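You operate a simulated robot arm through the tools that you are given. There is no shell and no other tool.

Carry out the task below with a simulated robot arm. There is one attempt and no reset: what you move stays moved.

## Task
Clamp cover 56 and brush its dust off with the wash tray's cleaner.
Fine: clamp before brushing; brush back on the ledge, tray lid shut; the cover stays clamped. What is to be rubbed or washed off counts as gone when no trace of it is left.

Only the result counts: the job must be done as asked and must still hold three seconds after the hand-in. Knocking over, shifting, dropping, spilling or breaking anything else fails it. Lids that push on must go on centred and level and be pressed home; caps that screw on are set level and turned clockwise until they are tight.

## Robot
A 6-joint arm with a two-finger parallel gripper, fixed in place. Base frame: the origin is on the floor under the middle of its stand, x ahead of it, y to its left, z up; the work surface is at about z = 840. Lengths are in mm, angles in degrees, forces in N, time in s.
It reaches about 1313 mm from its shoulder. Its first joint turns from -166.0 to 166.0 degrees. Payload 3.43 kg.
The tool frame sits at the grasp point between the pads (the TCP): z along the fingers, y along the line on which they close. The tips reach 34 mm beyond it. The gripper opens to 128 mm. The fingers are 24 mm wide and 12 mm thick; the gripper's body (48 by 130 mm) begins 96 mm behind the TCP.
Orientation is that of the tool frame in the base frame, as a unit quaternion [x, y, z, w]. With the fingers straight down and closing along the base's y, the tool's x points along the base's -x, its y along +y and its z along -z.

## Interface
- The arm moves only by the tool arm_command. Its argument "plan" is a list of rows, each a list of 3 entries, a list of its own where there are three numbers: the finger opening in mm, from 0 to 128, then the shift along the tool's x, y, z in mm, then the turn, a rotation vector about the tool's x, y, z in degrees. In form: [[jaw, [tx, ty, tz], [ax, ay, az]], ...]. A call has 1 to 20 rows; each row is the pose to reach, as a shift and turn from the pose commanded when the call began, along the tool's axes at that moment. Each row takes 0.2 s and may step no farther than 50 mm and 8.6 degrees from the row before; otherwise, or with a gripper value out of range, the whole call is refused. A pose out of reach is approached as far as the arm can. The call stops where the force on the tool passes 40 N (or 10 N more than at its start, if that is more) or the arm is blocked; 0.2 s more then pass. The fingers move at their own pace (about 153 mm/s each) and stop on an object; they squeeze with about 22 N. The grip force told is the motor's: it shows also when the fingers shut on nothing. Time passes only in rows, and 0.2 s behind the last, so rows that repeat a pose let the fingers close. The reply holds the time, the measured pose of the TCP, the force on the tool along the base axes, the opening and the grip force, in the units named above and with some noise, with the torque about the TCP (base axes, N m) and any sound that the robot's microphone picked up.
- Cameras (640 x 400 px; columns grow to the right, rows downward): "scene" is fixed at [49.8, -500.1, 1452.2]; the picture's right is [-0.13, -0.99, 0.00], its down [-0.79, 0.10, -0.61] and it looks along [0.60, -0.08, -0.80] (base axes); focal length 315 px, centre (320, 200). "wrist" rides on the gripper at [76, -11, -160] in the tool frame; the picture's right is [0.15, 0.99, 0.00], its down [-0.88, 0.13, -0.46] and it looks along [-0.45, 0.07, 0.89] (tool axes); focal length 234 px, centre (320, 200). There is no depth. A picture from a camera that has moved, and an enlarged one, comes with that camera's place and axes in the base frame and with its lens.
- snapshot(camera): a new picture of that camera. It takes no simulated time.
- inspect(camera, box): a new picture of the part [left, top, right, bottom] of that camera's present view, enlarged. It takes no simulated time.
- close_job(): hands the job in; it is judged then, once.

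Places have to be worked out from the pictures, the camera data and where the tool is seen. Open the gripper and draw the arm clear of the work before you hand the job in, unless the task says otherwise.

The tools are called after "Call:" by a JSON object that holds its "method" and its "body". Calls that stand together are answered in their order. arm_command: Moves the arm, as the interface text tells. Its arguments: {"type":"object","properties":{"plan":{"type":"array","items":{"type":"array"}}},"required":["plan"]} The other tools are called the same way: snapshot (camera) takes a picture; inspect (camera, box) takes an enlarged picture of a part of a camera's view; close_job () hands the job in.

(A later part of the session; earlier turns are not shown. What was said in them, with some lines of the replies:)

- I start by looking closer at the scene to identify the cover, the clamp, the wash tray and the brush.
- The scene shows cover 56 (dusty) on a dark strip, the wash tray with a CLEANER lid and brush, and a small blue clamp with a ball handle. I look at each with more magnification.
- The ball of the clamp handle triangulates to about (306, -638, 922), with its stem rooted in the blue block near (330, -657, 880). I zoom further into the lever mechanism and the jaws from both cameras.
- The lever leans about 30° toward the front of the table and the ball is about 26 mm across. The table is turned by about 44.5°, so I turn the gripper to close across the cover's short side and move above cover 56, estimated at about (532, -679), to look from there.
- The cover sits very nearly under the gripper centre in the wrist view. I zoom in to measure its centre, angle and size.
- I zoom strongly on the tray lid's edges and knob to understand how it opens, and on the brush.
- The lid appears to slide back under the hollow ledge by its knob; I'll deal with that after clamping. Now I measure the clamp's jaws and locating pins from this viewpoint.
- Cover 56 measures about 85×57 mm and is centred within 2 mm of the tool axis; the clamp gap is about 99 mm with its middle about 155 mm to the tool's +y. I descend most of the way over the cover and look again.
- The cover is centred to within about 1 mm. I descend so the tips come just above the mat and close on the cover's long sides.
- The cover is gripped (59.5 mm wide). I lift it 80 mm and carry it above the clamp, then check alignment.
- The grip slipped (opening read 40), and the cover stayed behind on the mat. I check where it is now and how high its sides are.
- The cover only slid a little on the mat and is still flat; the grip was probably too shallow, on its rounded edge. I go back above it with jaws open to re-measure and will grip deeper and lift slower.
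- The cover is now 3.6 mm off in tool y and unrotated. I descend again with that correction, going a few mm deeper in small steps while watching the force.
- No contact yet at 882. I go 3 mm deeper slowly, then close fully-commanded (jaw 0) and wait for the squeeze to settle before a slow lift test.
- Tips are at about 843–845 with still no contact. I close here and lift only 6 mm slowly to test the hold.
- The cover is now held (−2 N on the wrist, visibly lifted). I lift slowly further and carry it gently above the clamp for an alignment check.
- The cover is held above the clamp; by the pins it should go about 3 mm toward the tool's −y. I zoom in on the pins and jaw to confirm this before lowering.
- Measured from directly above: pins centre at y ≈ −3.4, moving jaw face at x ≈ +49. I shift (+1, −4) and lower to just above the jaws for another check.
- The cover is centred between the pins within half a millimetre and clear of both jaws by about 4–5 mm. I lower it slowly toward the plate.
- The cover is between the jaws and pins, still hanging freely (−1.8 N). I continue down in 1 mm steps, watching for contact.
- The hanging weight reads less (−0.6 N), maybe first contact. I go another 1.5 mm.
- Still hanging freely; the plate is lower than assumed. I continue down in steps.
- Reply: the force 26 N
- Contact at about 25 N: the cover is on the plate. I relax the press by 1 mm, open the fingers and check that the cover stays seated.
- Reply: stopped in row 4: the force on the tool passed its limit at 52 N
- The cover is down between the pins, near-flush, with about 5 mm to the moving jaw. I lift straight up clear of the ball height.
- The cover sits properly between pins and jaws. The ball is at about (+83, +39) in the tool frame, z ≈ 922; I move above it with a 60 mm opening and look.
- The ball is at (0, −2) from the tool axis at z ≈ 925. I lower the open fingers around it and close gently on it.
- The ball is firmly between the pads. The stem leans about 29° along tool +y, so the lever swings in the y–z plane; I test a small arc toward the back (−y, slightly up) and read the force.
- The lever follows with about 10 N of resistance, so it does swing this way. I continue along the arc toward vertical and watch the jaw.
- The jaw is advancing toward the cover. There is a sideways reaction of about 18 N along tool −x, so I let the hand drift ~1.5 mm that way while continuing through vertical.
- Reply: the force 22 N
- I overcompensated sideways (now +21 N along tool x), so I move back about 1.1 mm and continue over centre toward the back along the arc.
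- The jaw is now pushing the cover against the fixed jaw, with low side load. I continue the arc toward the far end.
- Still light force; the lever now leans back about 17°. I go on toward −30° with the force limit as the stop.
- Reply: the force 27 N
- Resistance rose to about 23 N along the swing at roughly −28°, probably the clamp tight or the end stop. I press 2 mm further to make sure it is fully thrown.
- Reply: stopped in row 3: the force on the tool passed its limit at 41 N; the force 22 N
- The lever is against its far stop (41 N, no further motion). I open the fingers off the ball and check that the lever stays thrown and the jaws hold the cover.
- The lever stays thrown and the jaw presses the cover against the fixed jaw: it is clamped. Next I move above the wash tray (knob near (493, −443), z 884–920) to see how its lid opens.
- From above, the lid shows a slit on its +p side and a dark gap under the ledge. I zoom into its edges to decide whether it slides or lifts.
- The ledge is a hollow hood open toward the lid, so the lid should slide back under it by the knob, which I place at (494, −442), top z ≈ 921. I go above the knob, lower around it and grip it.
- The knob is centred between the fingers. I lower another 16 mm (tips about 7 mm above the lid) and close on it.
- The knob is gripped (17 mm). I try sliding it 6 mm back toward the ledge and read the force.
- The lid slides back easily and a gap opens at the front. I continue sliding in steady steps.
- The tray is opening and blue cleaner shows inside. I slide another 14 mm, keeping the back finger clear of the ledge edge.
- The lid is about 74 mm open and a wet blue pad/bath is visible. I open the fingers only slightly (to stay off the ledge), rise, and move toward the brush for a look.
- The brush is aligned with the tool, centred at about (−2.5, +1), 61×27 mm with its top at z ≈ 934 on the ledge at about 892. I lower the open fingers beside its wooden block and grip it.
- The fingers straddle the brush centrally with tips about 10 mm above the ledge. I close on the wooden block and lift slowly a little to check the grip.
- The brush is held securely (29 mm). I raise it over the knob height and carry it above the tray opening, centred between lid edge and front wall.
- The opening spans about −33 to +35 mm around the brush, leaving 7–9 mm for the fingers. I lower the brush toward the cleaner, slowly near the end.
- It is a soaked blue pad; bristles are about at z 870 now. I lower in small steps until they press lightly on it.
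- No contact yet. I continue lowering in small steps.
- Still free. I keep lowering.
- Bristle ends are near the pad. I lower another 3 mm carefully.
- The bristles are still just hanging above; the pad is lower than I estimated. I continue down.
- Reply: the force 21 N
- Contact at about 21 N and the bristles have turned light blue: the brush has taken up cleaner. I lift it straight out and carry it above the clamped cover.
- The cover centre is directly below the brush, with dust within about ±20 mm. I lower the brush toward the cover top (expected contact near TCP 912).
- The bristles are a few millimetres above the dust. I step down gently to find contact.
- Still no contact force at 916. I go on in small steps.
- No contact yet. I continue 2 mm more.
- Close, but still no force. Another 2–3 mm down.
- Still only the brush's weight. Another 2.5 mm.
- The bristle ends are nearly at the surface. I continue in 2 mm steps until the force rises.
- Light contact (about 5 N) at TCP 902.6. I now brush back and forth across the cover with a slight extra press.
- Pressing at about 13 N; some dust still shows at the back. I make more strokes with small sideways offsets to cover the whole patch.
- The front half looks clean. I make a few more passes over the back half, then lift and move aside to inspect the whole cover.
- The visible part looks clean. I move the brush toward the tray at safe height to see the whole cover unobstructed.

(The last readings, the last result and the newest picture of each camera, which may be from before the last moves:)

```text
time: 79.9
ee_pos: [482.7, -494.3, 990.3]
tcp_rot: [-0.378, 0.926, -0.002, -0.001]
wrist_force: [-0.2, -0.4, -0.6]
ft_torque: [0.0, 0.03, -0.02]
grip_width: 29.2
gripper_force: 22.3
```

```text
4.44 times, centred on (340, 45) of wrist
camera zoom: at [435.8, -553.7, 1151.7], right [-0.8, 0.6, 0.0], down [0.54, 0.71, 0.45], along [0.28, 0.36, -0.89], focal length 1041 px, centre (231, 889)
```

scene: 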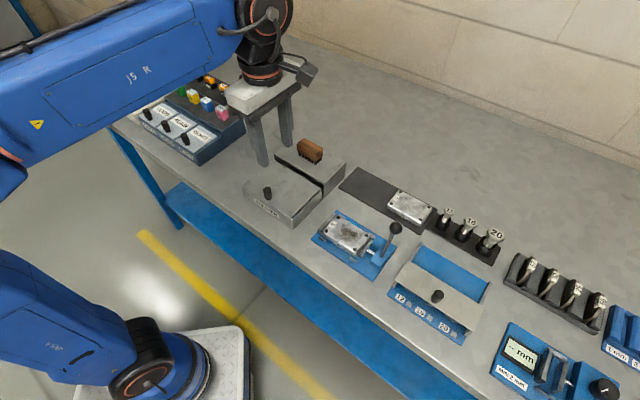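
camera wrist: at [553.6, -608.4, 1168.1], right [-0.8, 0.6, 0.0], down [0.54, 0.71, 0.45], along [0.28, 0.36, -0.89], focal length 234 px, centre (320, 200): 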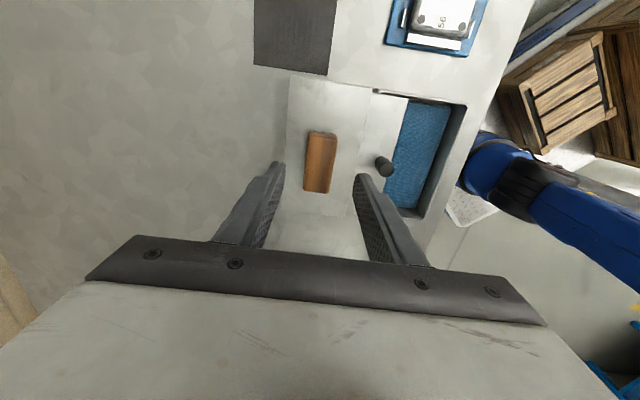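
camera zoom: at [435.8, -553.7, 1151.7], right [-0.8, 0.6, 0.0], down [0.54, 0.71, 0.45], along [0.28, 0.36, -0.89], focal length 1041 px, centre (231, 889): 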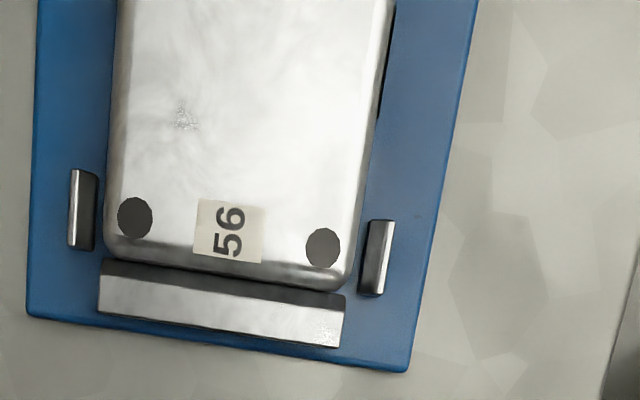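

The brown dust is gone in the scene view; one small speckle remains visible in the wrist view, which may be metal texture. I shift so the wrist camera sees the entire cover and compare with cover 75.

Call:
{"method": "arm_command", "body": {"plan": [[12, [25, 25, -30], [0, 0, 0]], [12, [55, 45, -60], [0, 0, 0]], [12, [55, 45, -60], [0, 0, 0]]]}}

Call:
{"method": "snapshot", "body": {"camera": "wrist"}}

Call:
{"method": "inspect", "body": {"camera": "wrist", "box": [240, 30, 350, 140]}}

Call:
{"method": "inspect", "body": {"camera": "scene", "box": [335, 210, 375, 240]}}

Call:
{"method": "inspect", "body": {"camera": "scene", "box": [380, 185, 440, 228]}}

```text
time: 80.7
ee_pos: [409.9, -498.1, 1051.0]
tcp_rot: [-0.377, 0.926, -0.001, 0.0]
wrist_force: [-1.0, 0.2, -1.0]
ft_torque: [0.01, -0.01, 0.03]
grip_width: 29.0
gripper_force: 21.8
```

```text
taken
camera wrist: at [362.2, -559.3, 1211.7], right [-0.8, 0.6, 0.0], down [0.54, 0.71, 0.45], along [0.28, 0.36, -0.89], focal length 234 px, centre (320, 200)
```

wrist: 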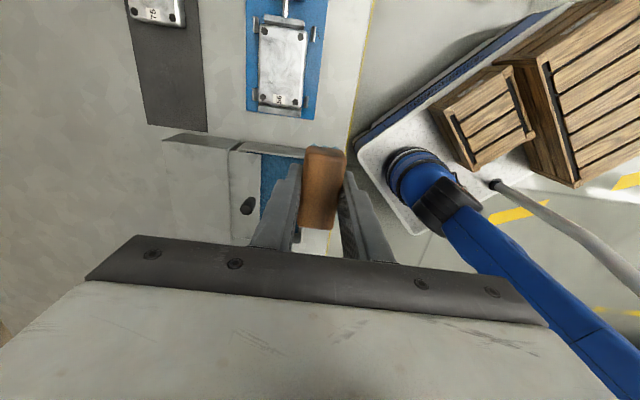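

```text
3.64 times, centred on (295, 85) of wrist
camera zoom: at [362.2, -559.3, 1211.7], right [-0.8, 0.6, 0.0], down [0.54, 0.71, 0.45], along [0.28, 0.36, -0.89], focal length 852 px, centre (411, 618)
```

zoom: 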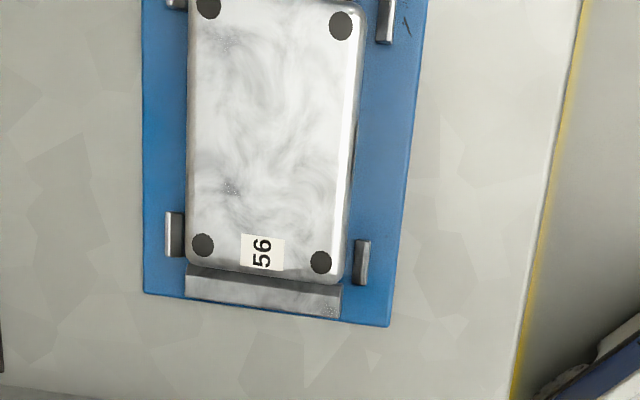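

```text
13.33 times, centred on (355, 225) of scene
camera zoom: at [49.8, -500.1, 1452.2], right [-0.13, -0.99, 0.0], down [-0.79, 0.1, -0.61], along [0.6, -0.08, -0.8], focal length 4202 px, centre (-147, -133)
```

zoom: 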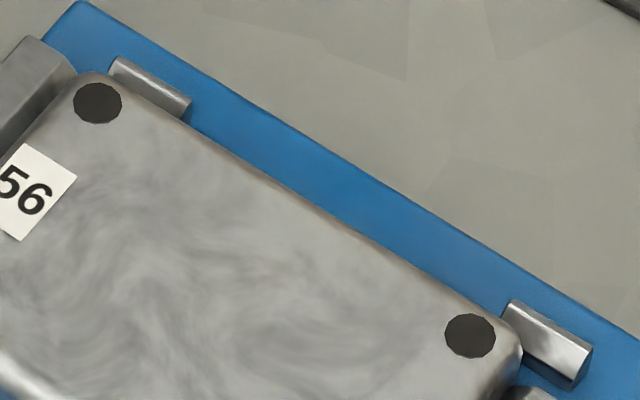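

```text
9.30 times, centred on (410, 206) of scene
camera zoom: at [49.8, -500.1, 1452.2], right [-0.13, -0.99, 0.0], down [-0.79, 0.1, -0.61], along [0.6, -0.08, -0.8], focal length 2932 px, centre (-517, 140)
```

zoom: 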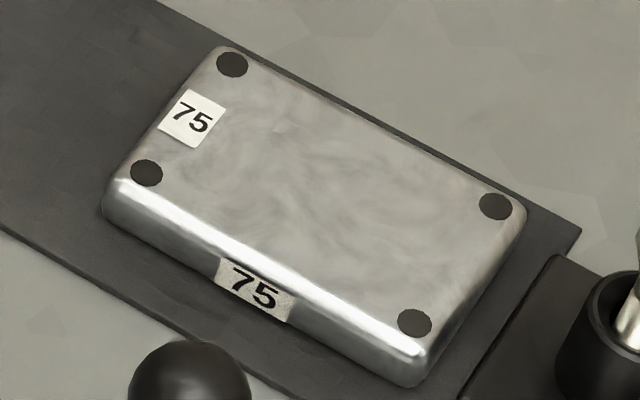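

The brown patch is gone; I take a close look at the two small speckles to be sure they are texture (one also appears on the jaw).

Call:
{"method": "inspect", "body": {"camera": "wrist", "box": [255, 60, 315, 118]}}

Call:
{"method": "inspect", "body": {"camera": "wrist", "box": [250, 10, 320, 70]}}

Call:
{"method": "inspect", "body": {"camera": "wrist", "box": [125, 0, 195, 35]}}

```text
6.90 times, centred on (285, 89) of wrist
camera zoom: at [362.2, -559.3, 1211.7], right [-0.8, 0.6, 0.0], down [0.54, 0.71, 0.45], along [0.28, 0.36, -0.89], focal length 1615 px, centre (561, 966)
```

zoom: 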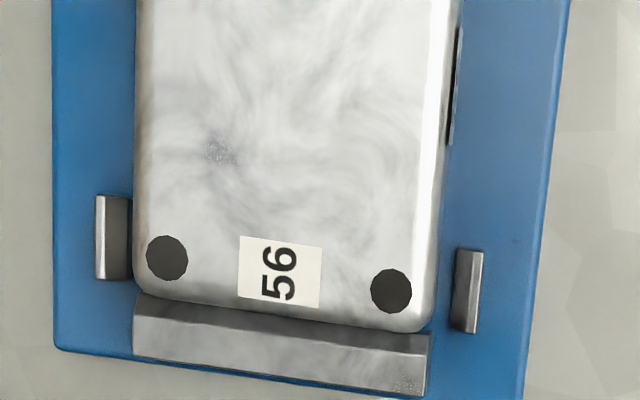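

```text
6.67 times, centred on (285, 40) of wrist
camera zoom: at [362.2, -559.3, 1211.7], right [-0.8, 0.6, 0.0], down [0.54, 0.71, 0.45], along [0.28, 0.36, -0.89], focal length 1561 px, centre (553, 1267)
```

zoom: 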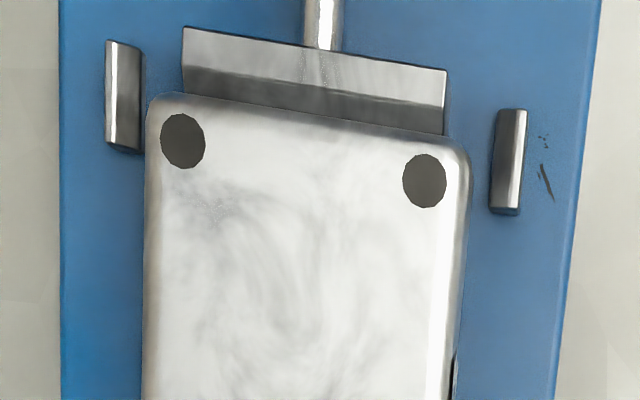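

```text
9.14 times, centred on (160, 18) of wrist
camera zoom: at [362.2, -559.3, 1211.7], right [-0.8, 0.6, 0.0], down [0.54, 0.71, 0.45], along [0.28, 0.36, -0.89], focal length 2141 px, centre (1783, 1869)
```

zoom: 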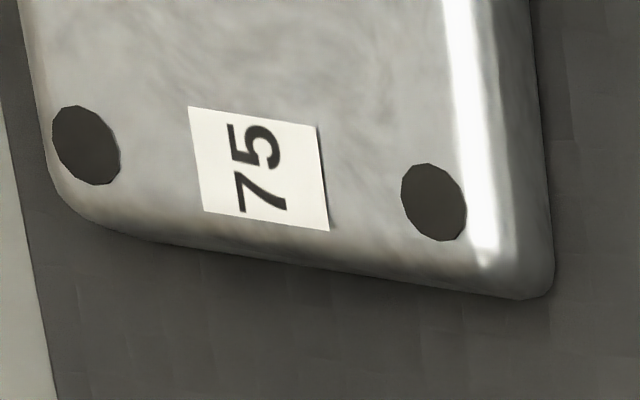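

The dust is gone; the grey speckles are pitting in the metal (the jaw shows the same). Now I carry the brush back above its original spot on the ledge.

Call:
{"method": "arm_command", "body": {"plan": [[12, [-15, -24, 0], [0, 0, 0]], [12, [-36, -56, 0], [0, 0, 0]], [12, [-57, -88, 0], [0, 0, 0]], [12, [-78, -120, 0], [0, 0, 0]], [12, [-96, -148, 10], [0, 0, 0]], [12, [-105.5, -164.1, 30], [0, 0, 0]], [12, [-105.5, -164.1, 55.5], [0, 0, 0]], [12, [-105.5, -164.1, 55.5], [0, 0, 0]], [12, [-105.5, -164.1, 55.5], [0, 0, 0]]]}}

Call:
{"method": "inspect", "body": {"camera": "scene", "box": [240, 90, 350, 200]}}

Call:
{"method": "inspect", "body": {"camera": "wrist", "box": [240, 70, 400, 240]}}

```text
time: 82.7
ee_pos: [601.2, -546.5, 994.5]
tcp_rot: [-0.379, 0.925, -0.002, -0.001]
wrist_force: [0.7, 0.3, -1.2]
ft_torque: [-0.03, 0.04, 0.02]
grip_width: 29.2
gripper_force: 22.4
```

```text
3.64 times, centred on (295, 145) of scene
camera zoom: at [49.8, -500.1, 1452.2], right [-0.13, -0.99, 0.0], down [-0.79, 0.1, -0.61], along [0.6, -0.08, -0.8], focal length 1146 px, centre (411, 400)
```

zoom: 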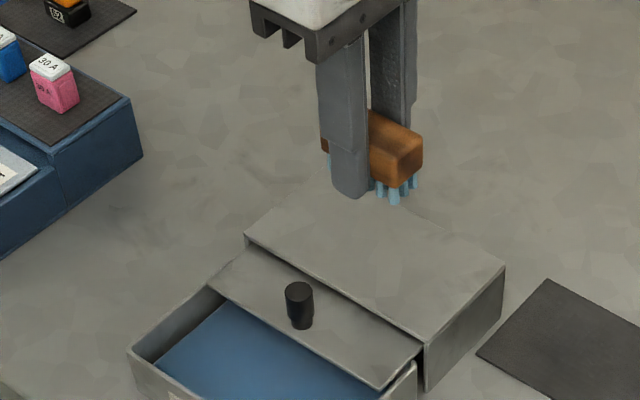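

```text
2.35 times, centred on (320, 155) of wrist
camera zoom: at [554.5, -606.1, 1156.0], right [-0.8, 0.6, 0.0], down [0.54, 0.71, 0.45], along [0.28, 0.36, -0.89], focal length 551 px, centre (320, 306)
```

zoom: 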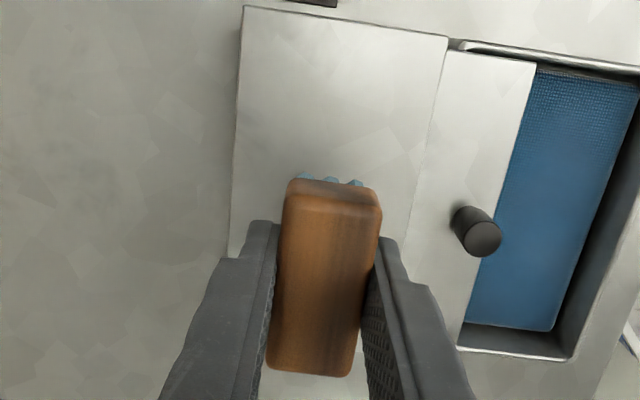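

The brush is over the middle of the ledge. I lower it toward the ledge, slowly at the end.

Call:
{"method": "arm_command", "body": {"plan": [[12, [0, 0, 20], [0, 0, 0]], [12, [0, 0, 40], [0, 0, 0]], [12, [0, 0, 52], [0, 0, 0]], [12, [0, 0, 56], [0, 0, 0]], [12, [0, 0, 56], [0, 0, 0]]]}}

Call:
{"method": "inspect", "body": {"camera": "scene", "box": [270, 110, 350, 180]}}

```text
time: 83.9
ee_pos: [602.9, -544.0, 939.0]
tcp_rot: [-0.378, 0.926, -0.002, -0.001]
wrist_force: [-0.2, -1.6, 0.1]
ft_torque: [0.04, 0.03, -0.03]
grip_width: 29.2
gripper_force: 21.5
```

```text
5.71 times, centred on (310, 145) of scene
camera zoom: at [49.8, -500.1, 1452.2], right [-0.13, -0.99, 0.0], down [-0.79, 0.1, -0.61], along [0.6, -0.08, -0.8], focal length 1801 px, centre (377, 514)
```

zoom: 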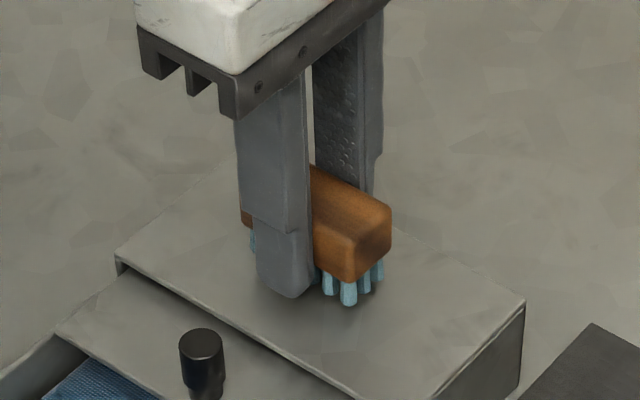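

About 3 mm remain by my reckoning. I step down until the ledge carries the brush.

Call:
{"method": "arm_command", "body": {"plan": [[12, [0, 0, 1], [0, 0, 0]], [12, [0, 0, 2], [0, 0, 0]], [12, [0, 0, 3], [0, 0, 0]], [12, [0, 0, 3], [0, 0, 0]]]}}

Call:
{"method": "inspect", "body": {"camera": "scene", "box": [270, 110, 350, 180]}}

```text
time: 84.9
ee_pos: [601.9, -546.5, 938.2]
tcp_rot: [-0.378, 0.926, -0.002, 0.0]
wrist_force: [-0.1, 0.1, -0.7]
ft_torque: [-0.01, -0.01, 0.0]
grip_width: 29.3
gripper_force: 22.2
```

```text
5.71 times, centred on (310, 145) of scene
camera zoom: at [49.8, -500.1, 1452.2], right [-0.13, -0.99, 0.0], down [-0.79, 0.1, -0.61], along [0.6, -0.08, -0.8], focal length 1801 px, centre (377, 514)
```

zoom: 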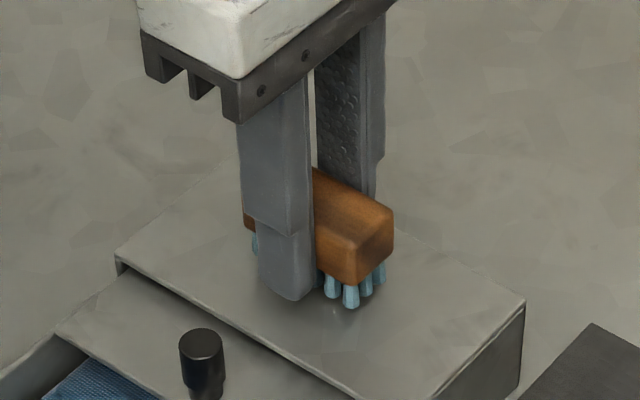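

Not resting yet. I step down another 2 mm.

Call:
{"method": "arm_command", "body": {"plan": [[12, [0, 0, 1], [0, 0, 0]], [12, [0, 0, 2], [0, 0, 0]], [12, [0, 0, 2], [0, 0, 0]]]}}

```text
time: 85.7
ee_pos: [600.8, -544.9, 934.9]
tcp_rot: [-0.378, 0.926, -0.002, 0.0]
wrist_force: [0.3, -1.0, -1.4]
ft_torque: [0.04, 0.02, 0.02]
grip_width: 29.2
gripper_force: 22.5
```

Call:
{"method": "arm_command", "body": {"plan": [[12, [0, 0, 1], [0, 0, 0]], [12, [0, 0, 2], [0, 0, 0]], [12, [0, 0, 2], [0, 0, 0]]]}}

Call:
{"method": "inspect", "body": {"camera": "scene", "box": [270, 110, 350, 180]}}

```text
time: 86.5
ee_pos: [603.0, -545.6, 932.8]
tcp_rot: [-0.378, 0.926, -0.002, 0.0]
wrist_force: [1.0, 0.3, -0.3]
ft_torque: [0.02, -0.03, 0.03]
grip_width: 29.2
gripper_force: 22.2
```

```text
5.71 times, centred on (310, 145) of scene
camera zoom: at [49.8, -500.1, 1452.2], right [-0.13, -0.99, 0.0], down [-0.79, 0.1, -0.61], along [0.6, -0.08, -0.8], focal length 1801 px, centre (377, 514)
```

zoom: 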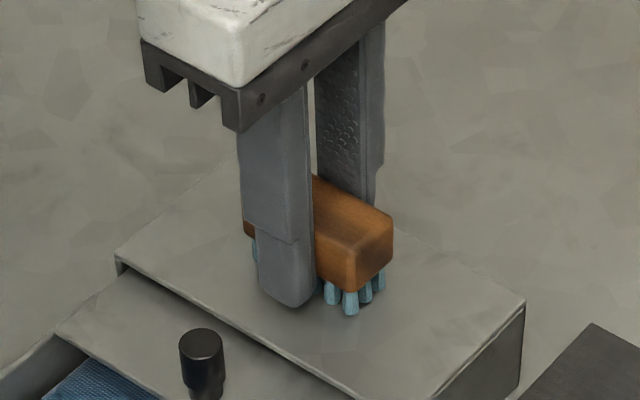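

The brush probably slid up slightly in the grip when pressed, so contact comes lower. I continue in 1 mm steps; the fingertips still have room above the ledge.

Call:
{"method": "arm_command", "body": {"plan": [[12, [0, 0, 1], [0, 0, 0]], [12, [0, 0, 2], [0, 0, 0]], [12, [0, 0, 2], [0, 0, 0]]]}}

Call:
{"method": "inspect", "body": {"camera": "scene", "box": [290, 130, 340, 170]}}

```text
time: 87.3
ee_pos: [602.4, -545.4, 931.4]
tcp_rot: [-0.377, 0.926, -0.003, 0.0]
wrist_force: [1.0, -0.9, 3.2]
ft_torque: [0.05, 0.03, 0.03]
grip_width: 28.9
gripper_force: 21.5
```

```text
10.00 times, centred on (315, 150) of scene
camera zoom: at [49.8, -500.1, 1452.2], right [-0.13, -0.99, 0.0], down [-0.79, 0.1, -0.61], along [0.6, -0.08, -0.8], focal length 3152 px, centre (370, 700)
```

zoom: 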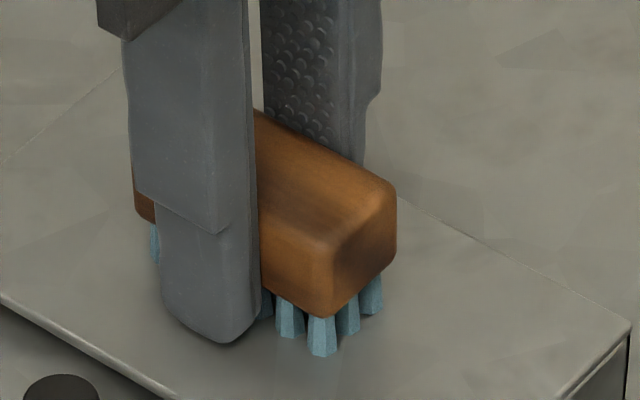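

The ledge now carries the brush (about +4 N). I open the fingers evenly and rise.

Call:
{"method": "arm_command", "body": {"plan": [[34, [0, 0, 0], [0, 0, 0]], [45, [0, 0, 0], [0, 0, 0]], [60, [0, 0, 0], [0, 0, 0]], [60, [0, 0, 0], [0, 0, 0]], [60, [0, 0, -20], [0, 0, 0]], [60, [0, 0, -45], [0, 0, 0]], [60, [0, 0, -70], [0, 0, 0]], [60, [0, 0, -70], [0, 0, 0]]]}}

Call:
{"method": "inspect", "body": {"camera": "scene", "box": [240, 100, 350, 210]}}

Call:
{"method": "inspect", "body": {"camera": "wrist", "box": [250, 90, 410, 240]}}

```text
time: 89.1
ee_pos: [601.5, -543.7, 1000.4]
tcp_rot: [-0.378, 0.926, -0.002, 0.0]
wrist_force: [0.3, -0.3, 0.4]
ft_torque: [0.01, 0.0, 0.0]
grip_width: 60.0
gripper_force: 0.1
```

```text
3.64 times, centred on (295, 155) of scene
camera zoom: at [49.8, -500.1, 1452.2], right [-0.13, -0.99, 0.0], down [-0.79, 0.1, -0.61], along [0.6, -0.08, -0.8], focal length 1146 px, centre (411, 364)
```

zoom: 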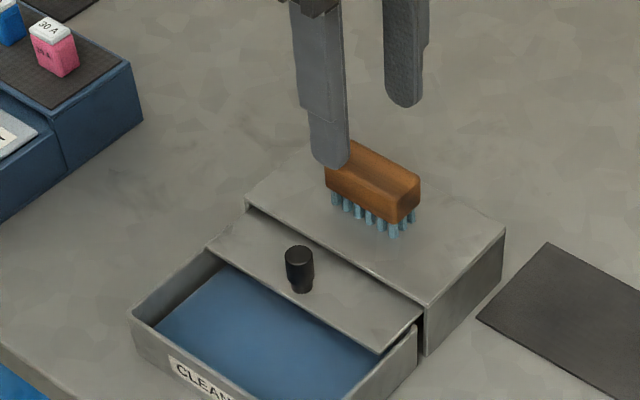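

```text
2.67 times, centred on (330, 165) of wrist
camera zoom: at [554.9, -604.1, 1161.6], right [-0.8, 0.6, 0.0], down [0.54, 0.71, 0.45], along [0.28, 0.36, -0.89], focal length 624 px, centre (293, 293)
```

zoom: 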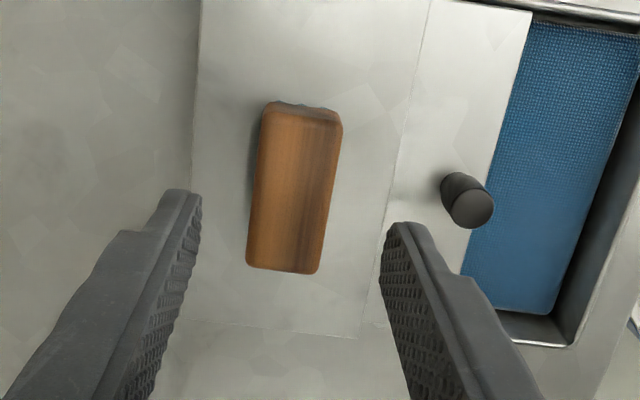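

The brush stands upright on the ledge. Next I go back above the knob with a narrow opening to close the lid.

Call:
{"method": "arm_command", "body": {"plan": [[50, [1, 25, 0], [0, 0, 0]], [40, [2, 55, 0], [0, 0, 0]], [32, [2.5, 76, 0], [0, 0, 0]], [32, [2.5, 76, 25], [0, 0, 0]], [32, [2.5, 76, 40], [0, 0, 0]], [32, [2.5, 76, 40], [0, 0, 0]]]}}

Call:
{"method": "inspect", "body": {"camera": "wrist", "box": [250, 100, 390, 230]}}

Call:
{"method": "inspect", "body": {"camera": "scene", "box": [240, 110, 350, 220]}}

```text
time: 90.5
ee_pos: [548.6, -493.4, 960.4]
tcp_rot: [-0.378, 0.926, -0.002, -0.001]
wrist_force: [0.0, 0.4, 0.9]
ft_torque: [-0.01, 0.03, 0.01]
grip_width: 31.9
gripper_force: 0.0
```

```text
3.08 times, centred on (320, 165) of wrist
camera zoom: at [501.2, -552.8, 1121.7], right [-0.8, 0.6, 0.0], down [0.54, 0.71, 0.45], along [0.28, 0.36, -0.89], focal length 720 px, centre (320, 308)
```

zoom: 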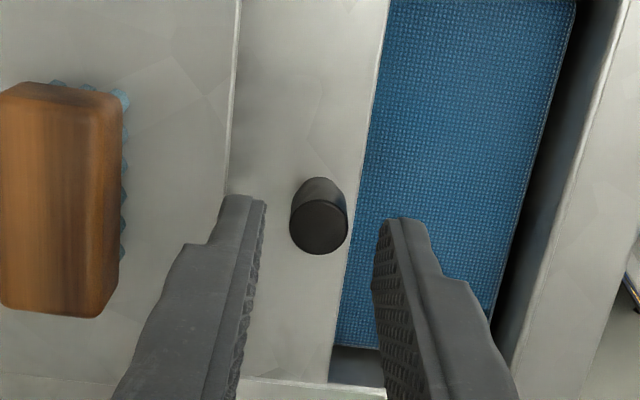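

```text
3.64 times, centred on (295, 165) of scene
camera zoom: at [49.8, -500.1, 1452.2], right [-0.13, -0.99, 0.0], down [-0.79, 0.1, -0.61], along [0.6, -0.08, -0.8], focal length 1146 px, centre (411, 327)
```

zoom: 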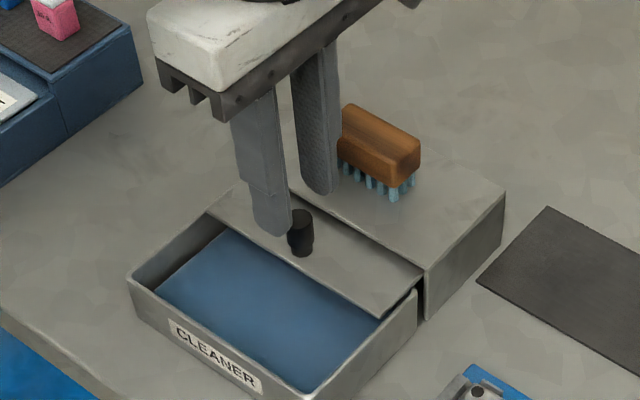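

The knob is centred between the fingers. I lower 28 mm (tips stay above the ledge top level), and grip the knob.

Call:
{"method": "arm_command", "body": {"plan": [[32, [1, 0.5, 12], [0, 0, 0]], [32, [1, 0.5, 24], [0, 0, 0]], [32, [1, 0.5, 29], [0, 0, 0]], [32, [1, 0.5, 29], [0, 0, 0]], [8, [1, 0.5, 29], [0, 0, 0]], [8, [1, 0.5, 29], [0, 0, 0]], [8, [1, 0.5, 29], [0, 0, 0]]]}}

Call:
{"method": "inspect", "body": {"camera": "scene", "box": [240, 110, 350, 220]}}

```text
time: 92.1
ee_pos: [546.9, -493.7, 932.2]
tcp_rot: [-0.378, 0.926, -0.002, -0.001]
wrist_force: [-1.6, -0.4, -0.4]
ft_torque: [0.25, 0.35, 0.0]
grip_width: 17.6
gripper_force: 45.0
```

```text
3.64 times, centred on (295, 165) of scene
camera zoom: at [49.8, -500.1, 1452.2], right [-0.13, -0.99, 0.0], down [-0.79, 0.1, -0.61], along [0.6, -0.08, -0.8], focal length 1146 px, centre (411, 327)
```

zoom: 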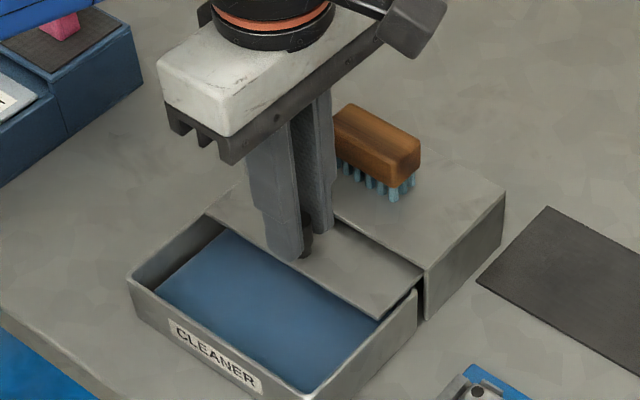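

The knob is gripped. I slide the lid forward toward closed.

Call:
{"method": "arm_command", "body": {"plan": [[8, [0, 4, 0], [0, 0, 0]], [8, [0, 12, 0], [0, 0, 0]], [8, [0, 20, 0], [0, 0, 0]], [8, [0, 28, 0], [0, 0, 0]], [8, [0, 36, 0], [0, 0, 0]], [8, [0, 44, 0], [0, 0, 0]], [8, [0, 52, 0], [0, 0, 0]], [8, [0, 60, 0], [0, 0, 0]], [8, [0, 66, 0], [0, 0, 0]], [8, [0, 69, 0], [0, 0, 0]], [8, [0, 69, 0], [0, 0, 0]]]}}

Call:
{"method": "inspect", "body": {"camera": "scene", "box": [240, 120, 350, 230]}}

```text
time: 94.5
ee_pos: [498.1, -443.2, 931.8]
tcp_rot: [-0.378, 0.926, -0.002, 0.0]
wrist_force: [-0.4, 1.0, -3.4]
ft_torque: [0.28, 0.31, -0.02]
grip_width: 17.3
gripper_force: 44.6
```

```text
3.64 times, centred on (295, 175) of scene
camera zoom: at [49.8, -500.1, 1452.2], right [-0.13, -0.99, 0.0], down [-0.79, 0.1, -0.61], along [0.6, -0.08, -0.8], focal length 1146 px, centre (411, 291)
```

zoom: 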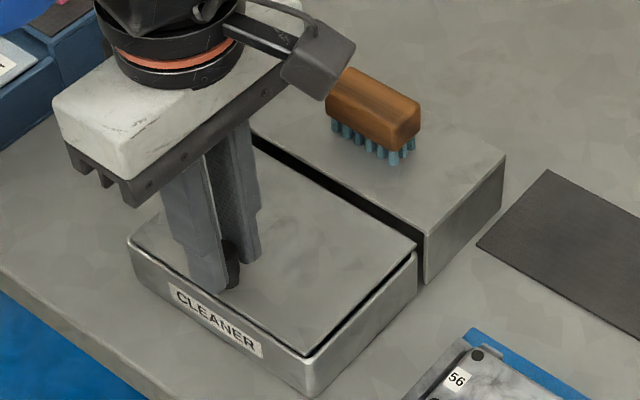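

A gap of a few millimetres remains at the front. I continue in small steps until the lid meets its stop.

Call:
{"method": "arm_command", "body": {"plan": [[8, [0, 1.5, 0], [0, 0, 0]], [8, [0, 3, 0], [0, 0, 0]], [8, [0, 4.5, 0], [0, 0, 0]], [8, [0, 4.5, 0], [0, 0, 0]]]}}

Call:
{"method": "inspect", "body": {"camera": "scene", "box": [240, 150, 330, 230]}}

```text
time: 95.5
ee_pos: [495.4, -441.8, 932.5]
tcp_rot: [-0.378, 0.926, -0.003, 0.0]
wrist_force: [16.5, -11.8, 9.6]
ft_torque: [-0.04, -0.19, -0.01]
grip_width: 17.5
gripper_force: 45.0
```

```text
5.00 times, centred on (285, 190) of scene
camera zoom: at [49.8, -500.1, 1452.2], right [-0.13, -0.99, 0.0], down [-0.79, 0.1, -0.61], along [0.6, -0.08, -0.8], focal length 1576 px, centre (495, 250)
```

zoom: 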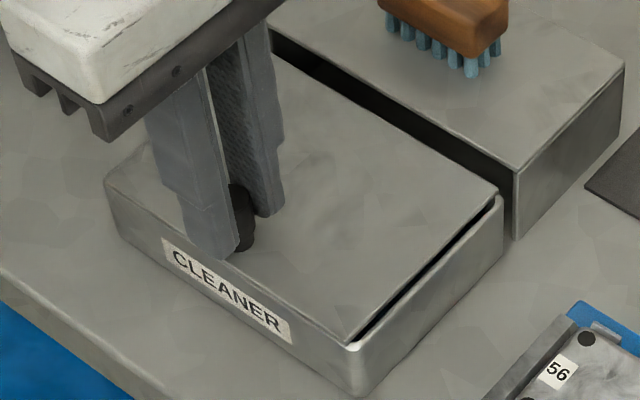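

The lid hit its stop at about 20 N and is flush with the tray front. I relax, open and rise clear.

Call:
{"method": "arm_command", "body": {"plan": [[8, [0, -0.8, 0], [0, 0, 0]], [24, [0, -0.8, 0], [0, 0, 0]], [40, [0, -0.8, 0], [0, 0, 0]], [40, [0, -0.8, 0], [0, 0, 0]], [40, [0, -0.8, -20], [0, 0, 0]], [40, [0, -0.8, -50], [0, 0, 0]], [40, [0, -0.8, -90], [0, 0, 0]], [40, [0, -0.8, -90], [0, 0, 0]]]}}

Call:
{"method": "inspect", "body": {"camera": "scene", "box": [240, 130, 350, 230]}}

Call:
{"method": "inspect", "body": {"camera": "wrist", "box": [220, 60, 420, 230]}}

Call:
{"method": "snapshot", "body": {"camera": "scene"}}

```text
time: 97.3
ee_pos: [496.9, -440.1, 1022.2]
tcp_rot: [-0.378, 0.926, -0.002, 0.0]
wrist_force: [-0.5, -0.6, -0.1]
ft_torque: [0.02, -0.03, 0.0]
grip_width: 40.0
gripper_force: 0.1
```

```text
4.00 times, centred on (295, 180) of scene
camera zoom: at [49.8, -500.1, 1452.2], right [-0.13, -0.99, 0.0], down [-0.79, 0.1, -0.61], along [0.6, -0.08, -0.8], focal length 1261 px, centre (420, 280)
```

zoom: 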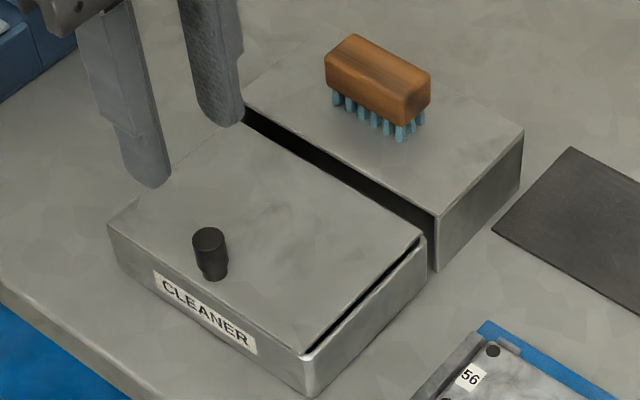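

```text
2.35 times, centred on (320, 145) of wrist
camera zoom: at [449.9, -499.9, 1183.9], right [-0.8, 0.6, 0.0], down [0.54, 0.71, 0.45], along [0.28, 0.36, -0.89], focal length 551 px, centre (320, 329)
```

zoom: 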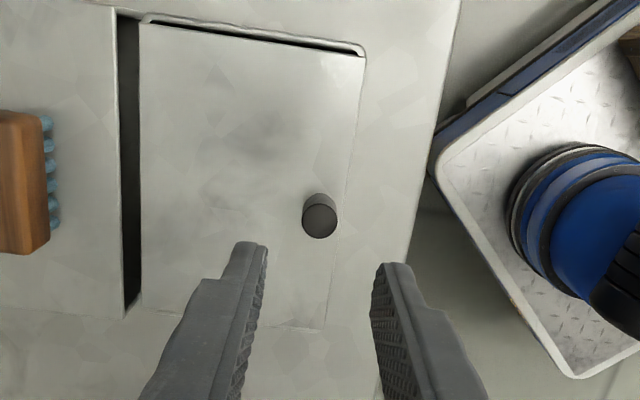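

```text
taken
```

scene: 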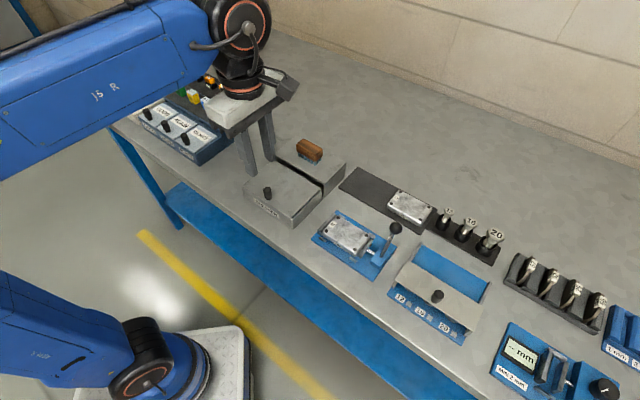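

The lid is flush and shut, the brush stands on the ledge. I draw the arm up and over so the wrist camera can check the whole cover and clamp once more.

Call:
{"method": "arm_command", "body": {"plan": [[40, [30, -10, -30], [0, 0, 0]], [40, [65, -20, -60], [0, 0, 0]], [40, [100, -30, -80], [0, 0, 0]], [40, [135, -40, -90], [0, 0, 0]], [40, [150, -45, -90], [0, 0, 0]], [40, [150, -45, -90], [0, 0, 0]]]}}

Call:
{"method": "snapshot", "body": {"camera": "wrist"}}

Call:
{"method": "inspect", "body": {"camera": "wrist", "box": [270, 70, 370, 160]}}

Call:
{"method": "inspect", "body": {"camera": "scene", "box": [310, 200, 410, 285]}}

```text
time: 98.7
ee_pos: [419.8, -578.4, 1112.1]
tcp_rot: [-0.378, 0.926, -0.002, -0.001]
wrist_force: [-0.9, 0.1, 0.5]
ft_torque: [0.04, -0.01, -0.01]
grip_width: 40.0
gripper_force: 0.2
```

```text
taken
camera wrist: at [373.5, -638.7, 1272.8], right [-0.8, 0.6, 0.0], down [0.54, 0.71, 0.45], along [0.28, 0.36, -0.89], focal length 234 px, centre (320, 200)
```

wrist: 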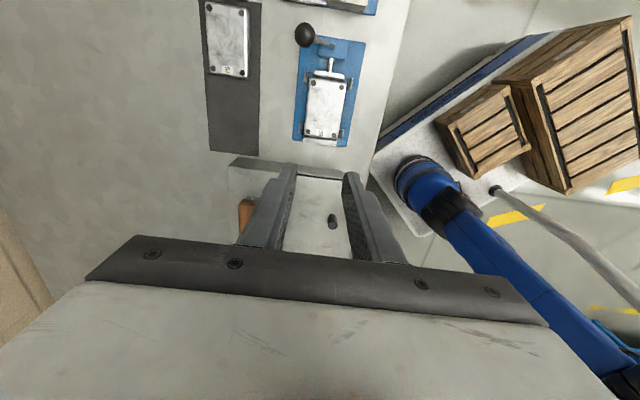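

```text
4.44 times, centred on (320, 115) of wrist
camera zoom: at [373.5, -638.7, 1272.8], right [-0.8, 0.6, 0.0], down [0.54, 0.71, 0.45], along [0.28, 0.36, -0.89], focal length 1041 px, centre (320, 578)
```

zoom: 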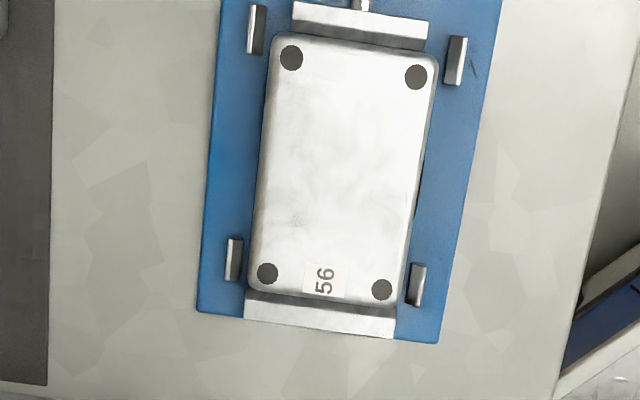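

```text
4.71 times, centred on (360, 242) of scene
camera zoom: at [49.8, -500.1, 1452.2], right [-0.13, -0.99, 0.0], down [-0.79, 0.1, -0.61], along [0.6, -0.08, -0.8], focal length 1483 px, centre (132, 0)
```

zoom: 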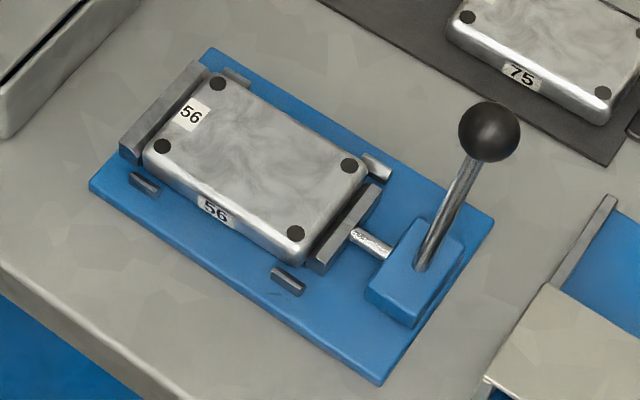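

The cover is clean and clamped with the lever thrown, the brush is on the ledge and the lid is shut. I open the gripper fully at this clear height before handing in.

Call:
{"method": "arm_command", "body": {"plan": [[80, [0, 0, -10], [0, 0, 0]], [128, [0, 0, -20], [0, 0, 0]], [128, [0, 0, -20], [0, 0, 0]]]}}

Call:
{"method": "snapshot", "body": {"camera": "scene"}}

```text
time: 99.5
ee_pos: [420.5, -578.3, 1132.5]
tcp_rot: [-0.377, 0.926, -0.001, 0.0]
wrist_force: [-0.1, 0.8, -0.2]
ft_torque: [-0.02, 0.0, 0.01]
grip_width: 127.7
gripper_force: 0.2
```

```text
taken
```

scene: 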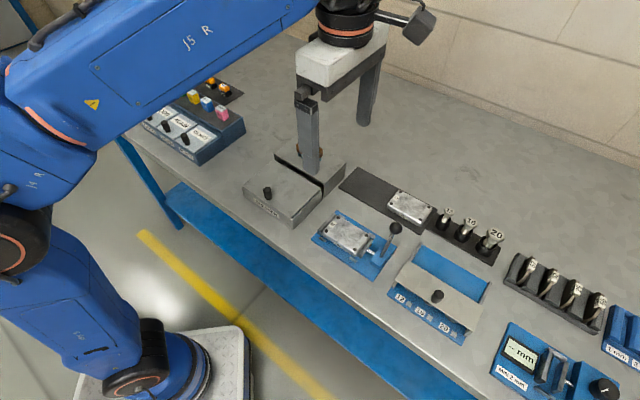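

Everything is in its final state and the arm is clear with the gripper open, so I hand the job in.

Call:
{"method": "close_job", "body": {}}

```text
The job is handed in.
```

I clamped cover 56, brushed its dust off with the wash tray's cleaner, and handed the job in. I don't have the verdict.

- **Clamp:** The cover sits between the jaws with the lever thrown to its far stop, and it was still clamped at the last check. Clamping came before any brushing.
- **Dust:** No brown trace showed in the final pictures from either camera. A few small grey speckles remain. I took them for pitting in the metal, because the clamp's jaw shows similar marks.
- **Brush and tray:** I loaded the brush on the tray's blue cleaner pad. Afterwards I set it upright on the ledge near its original spot and slid the lid shut until it met its stop, flush with the tray front.
- **First pick-up slipped:** On the first try the cover slid out of the gripper and shifted a few millimetres on its mat, staying flat. I gripped it deeper the second time and it held.

I saw nothing else knocked over or moved in the pictures. The arm is clear of the work with the gripper open.
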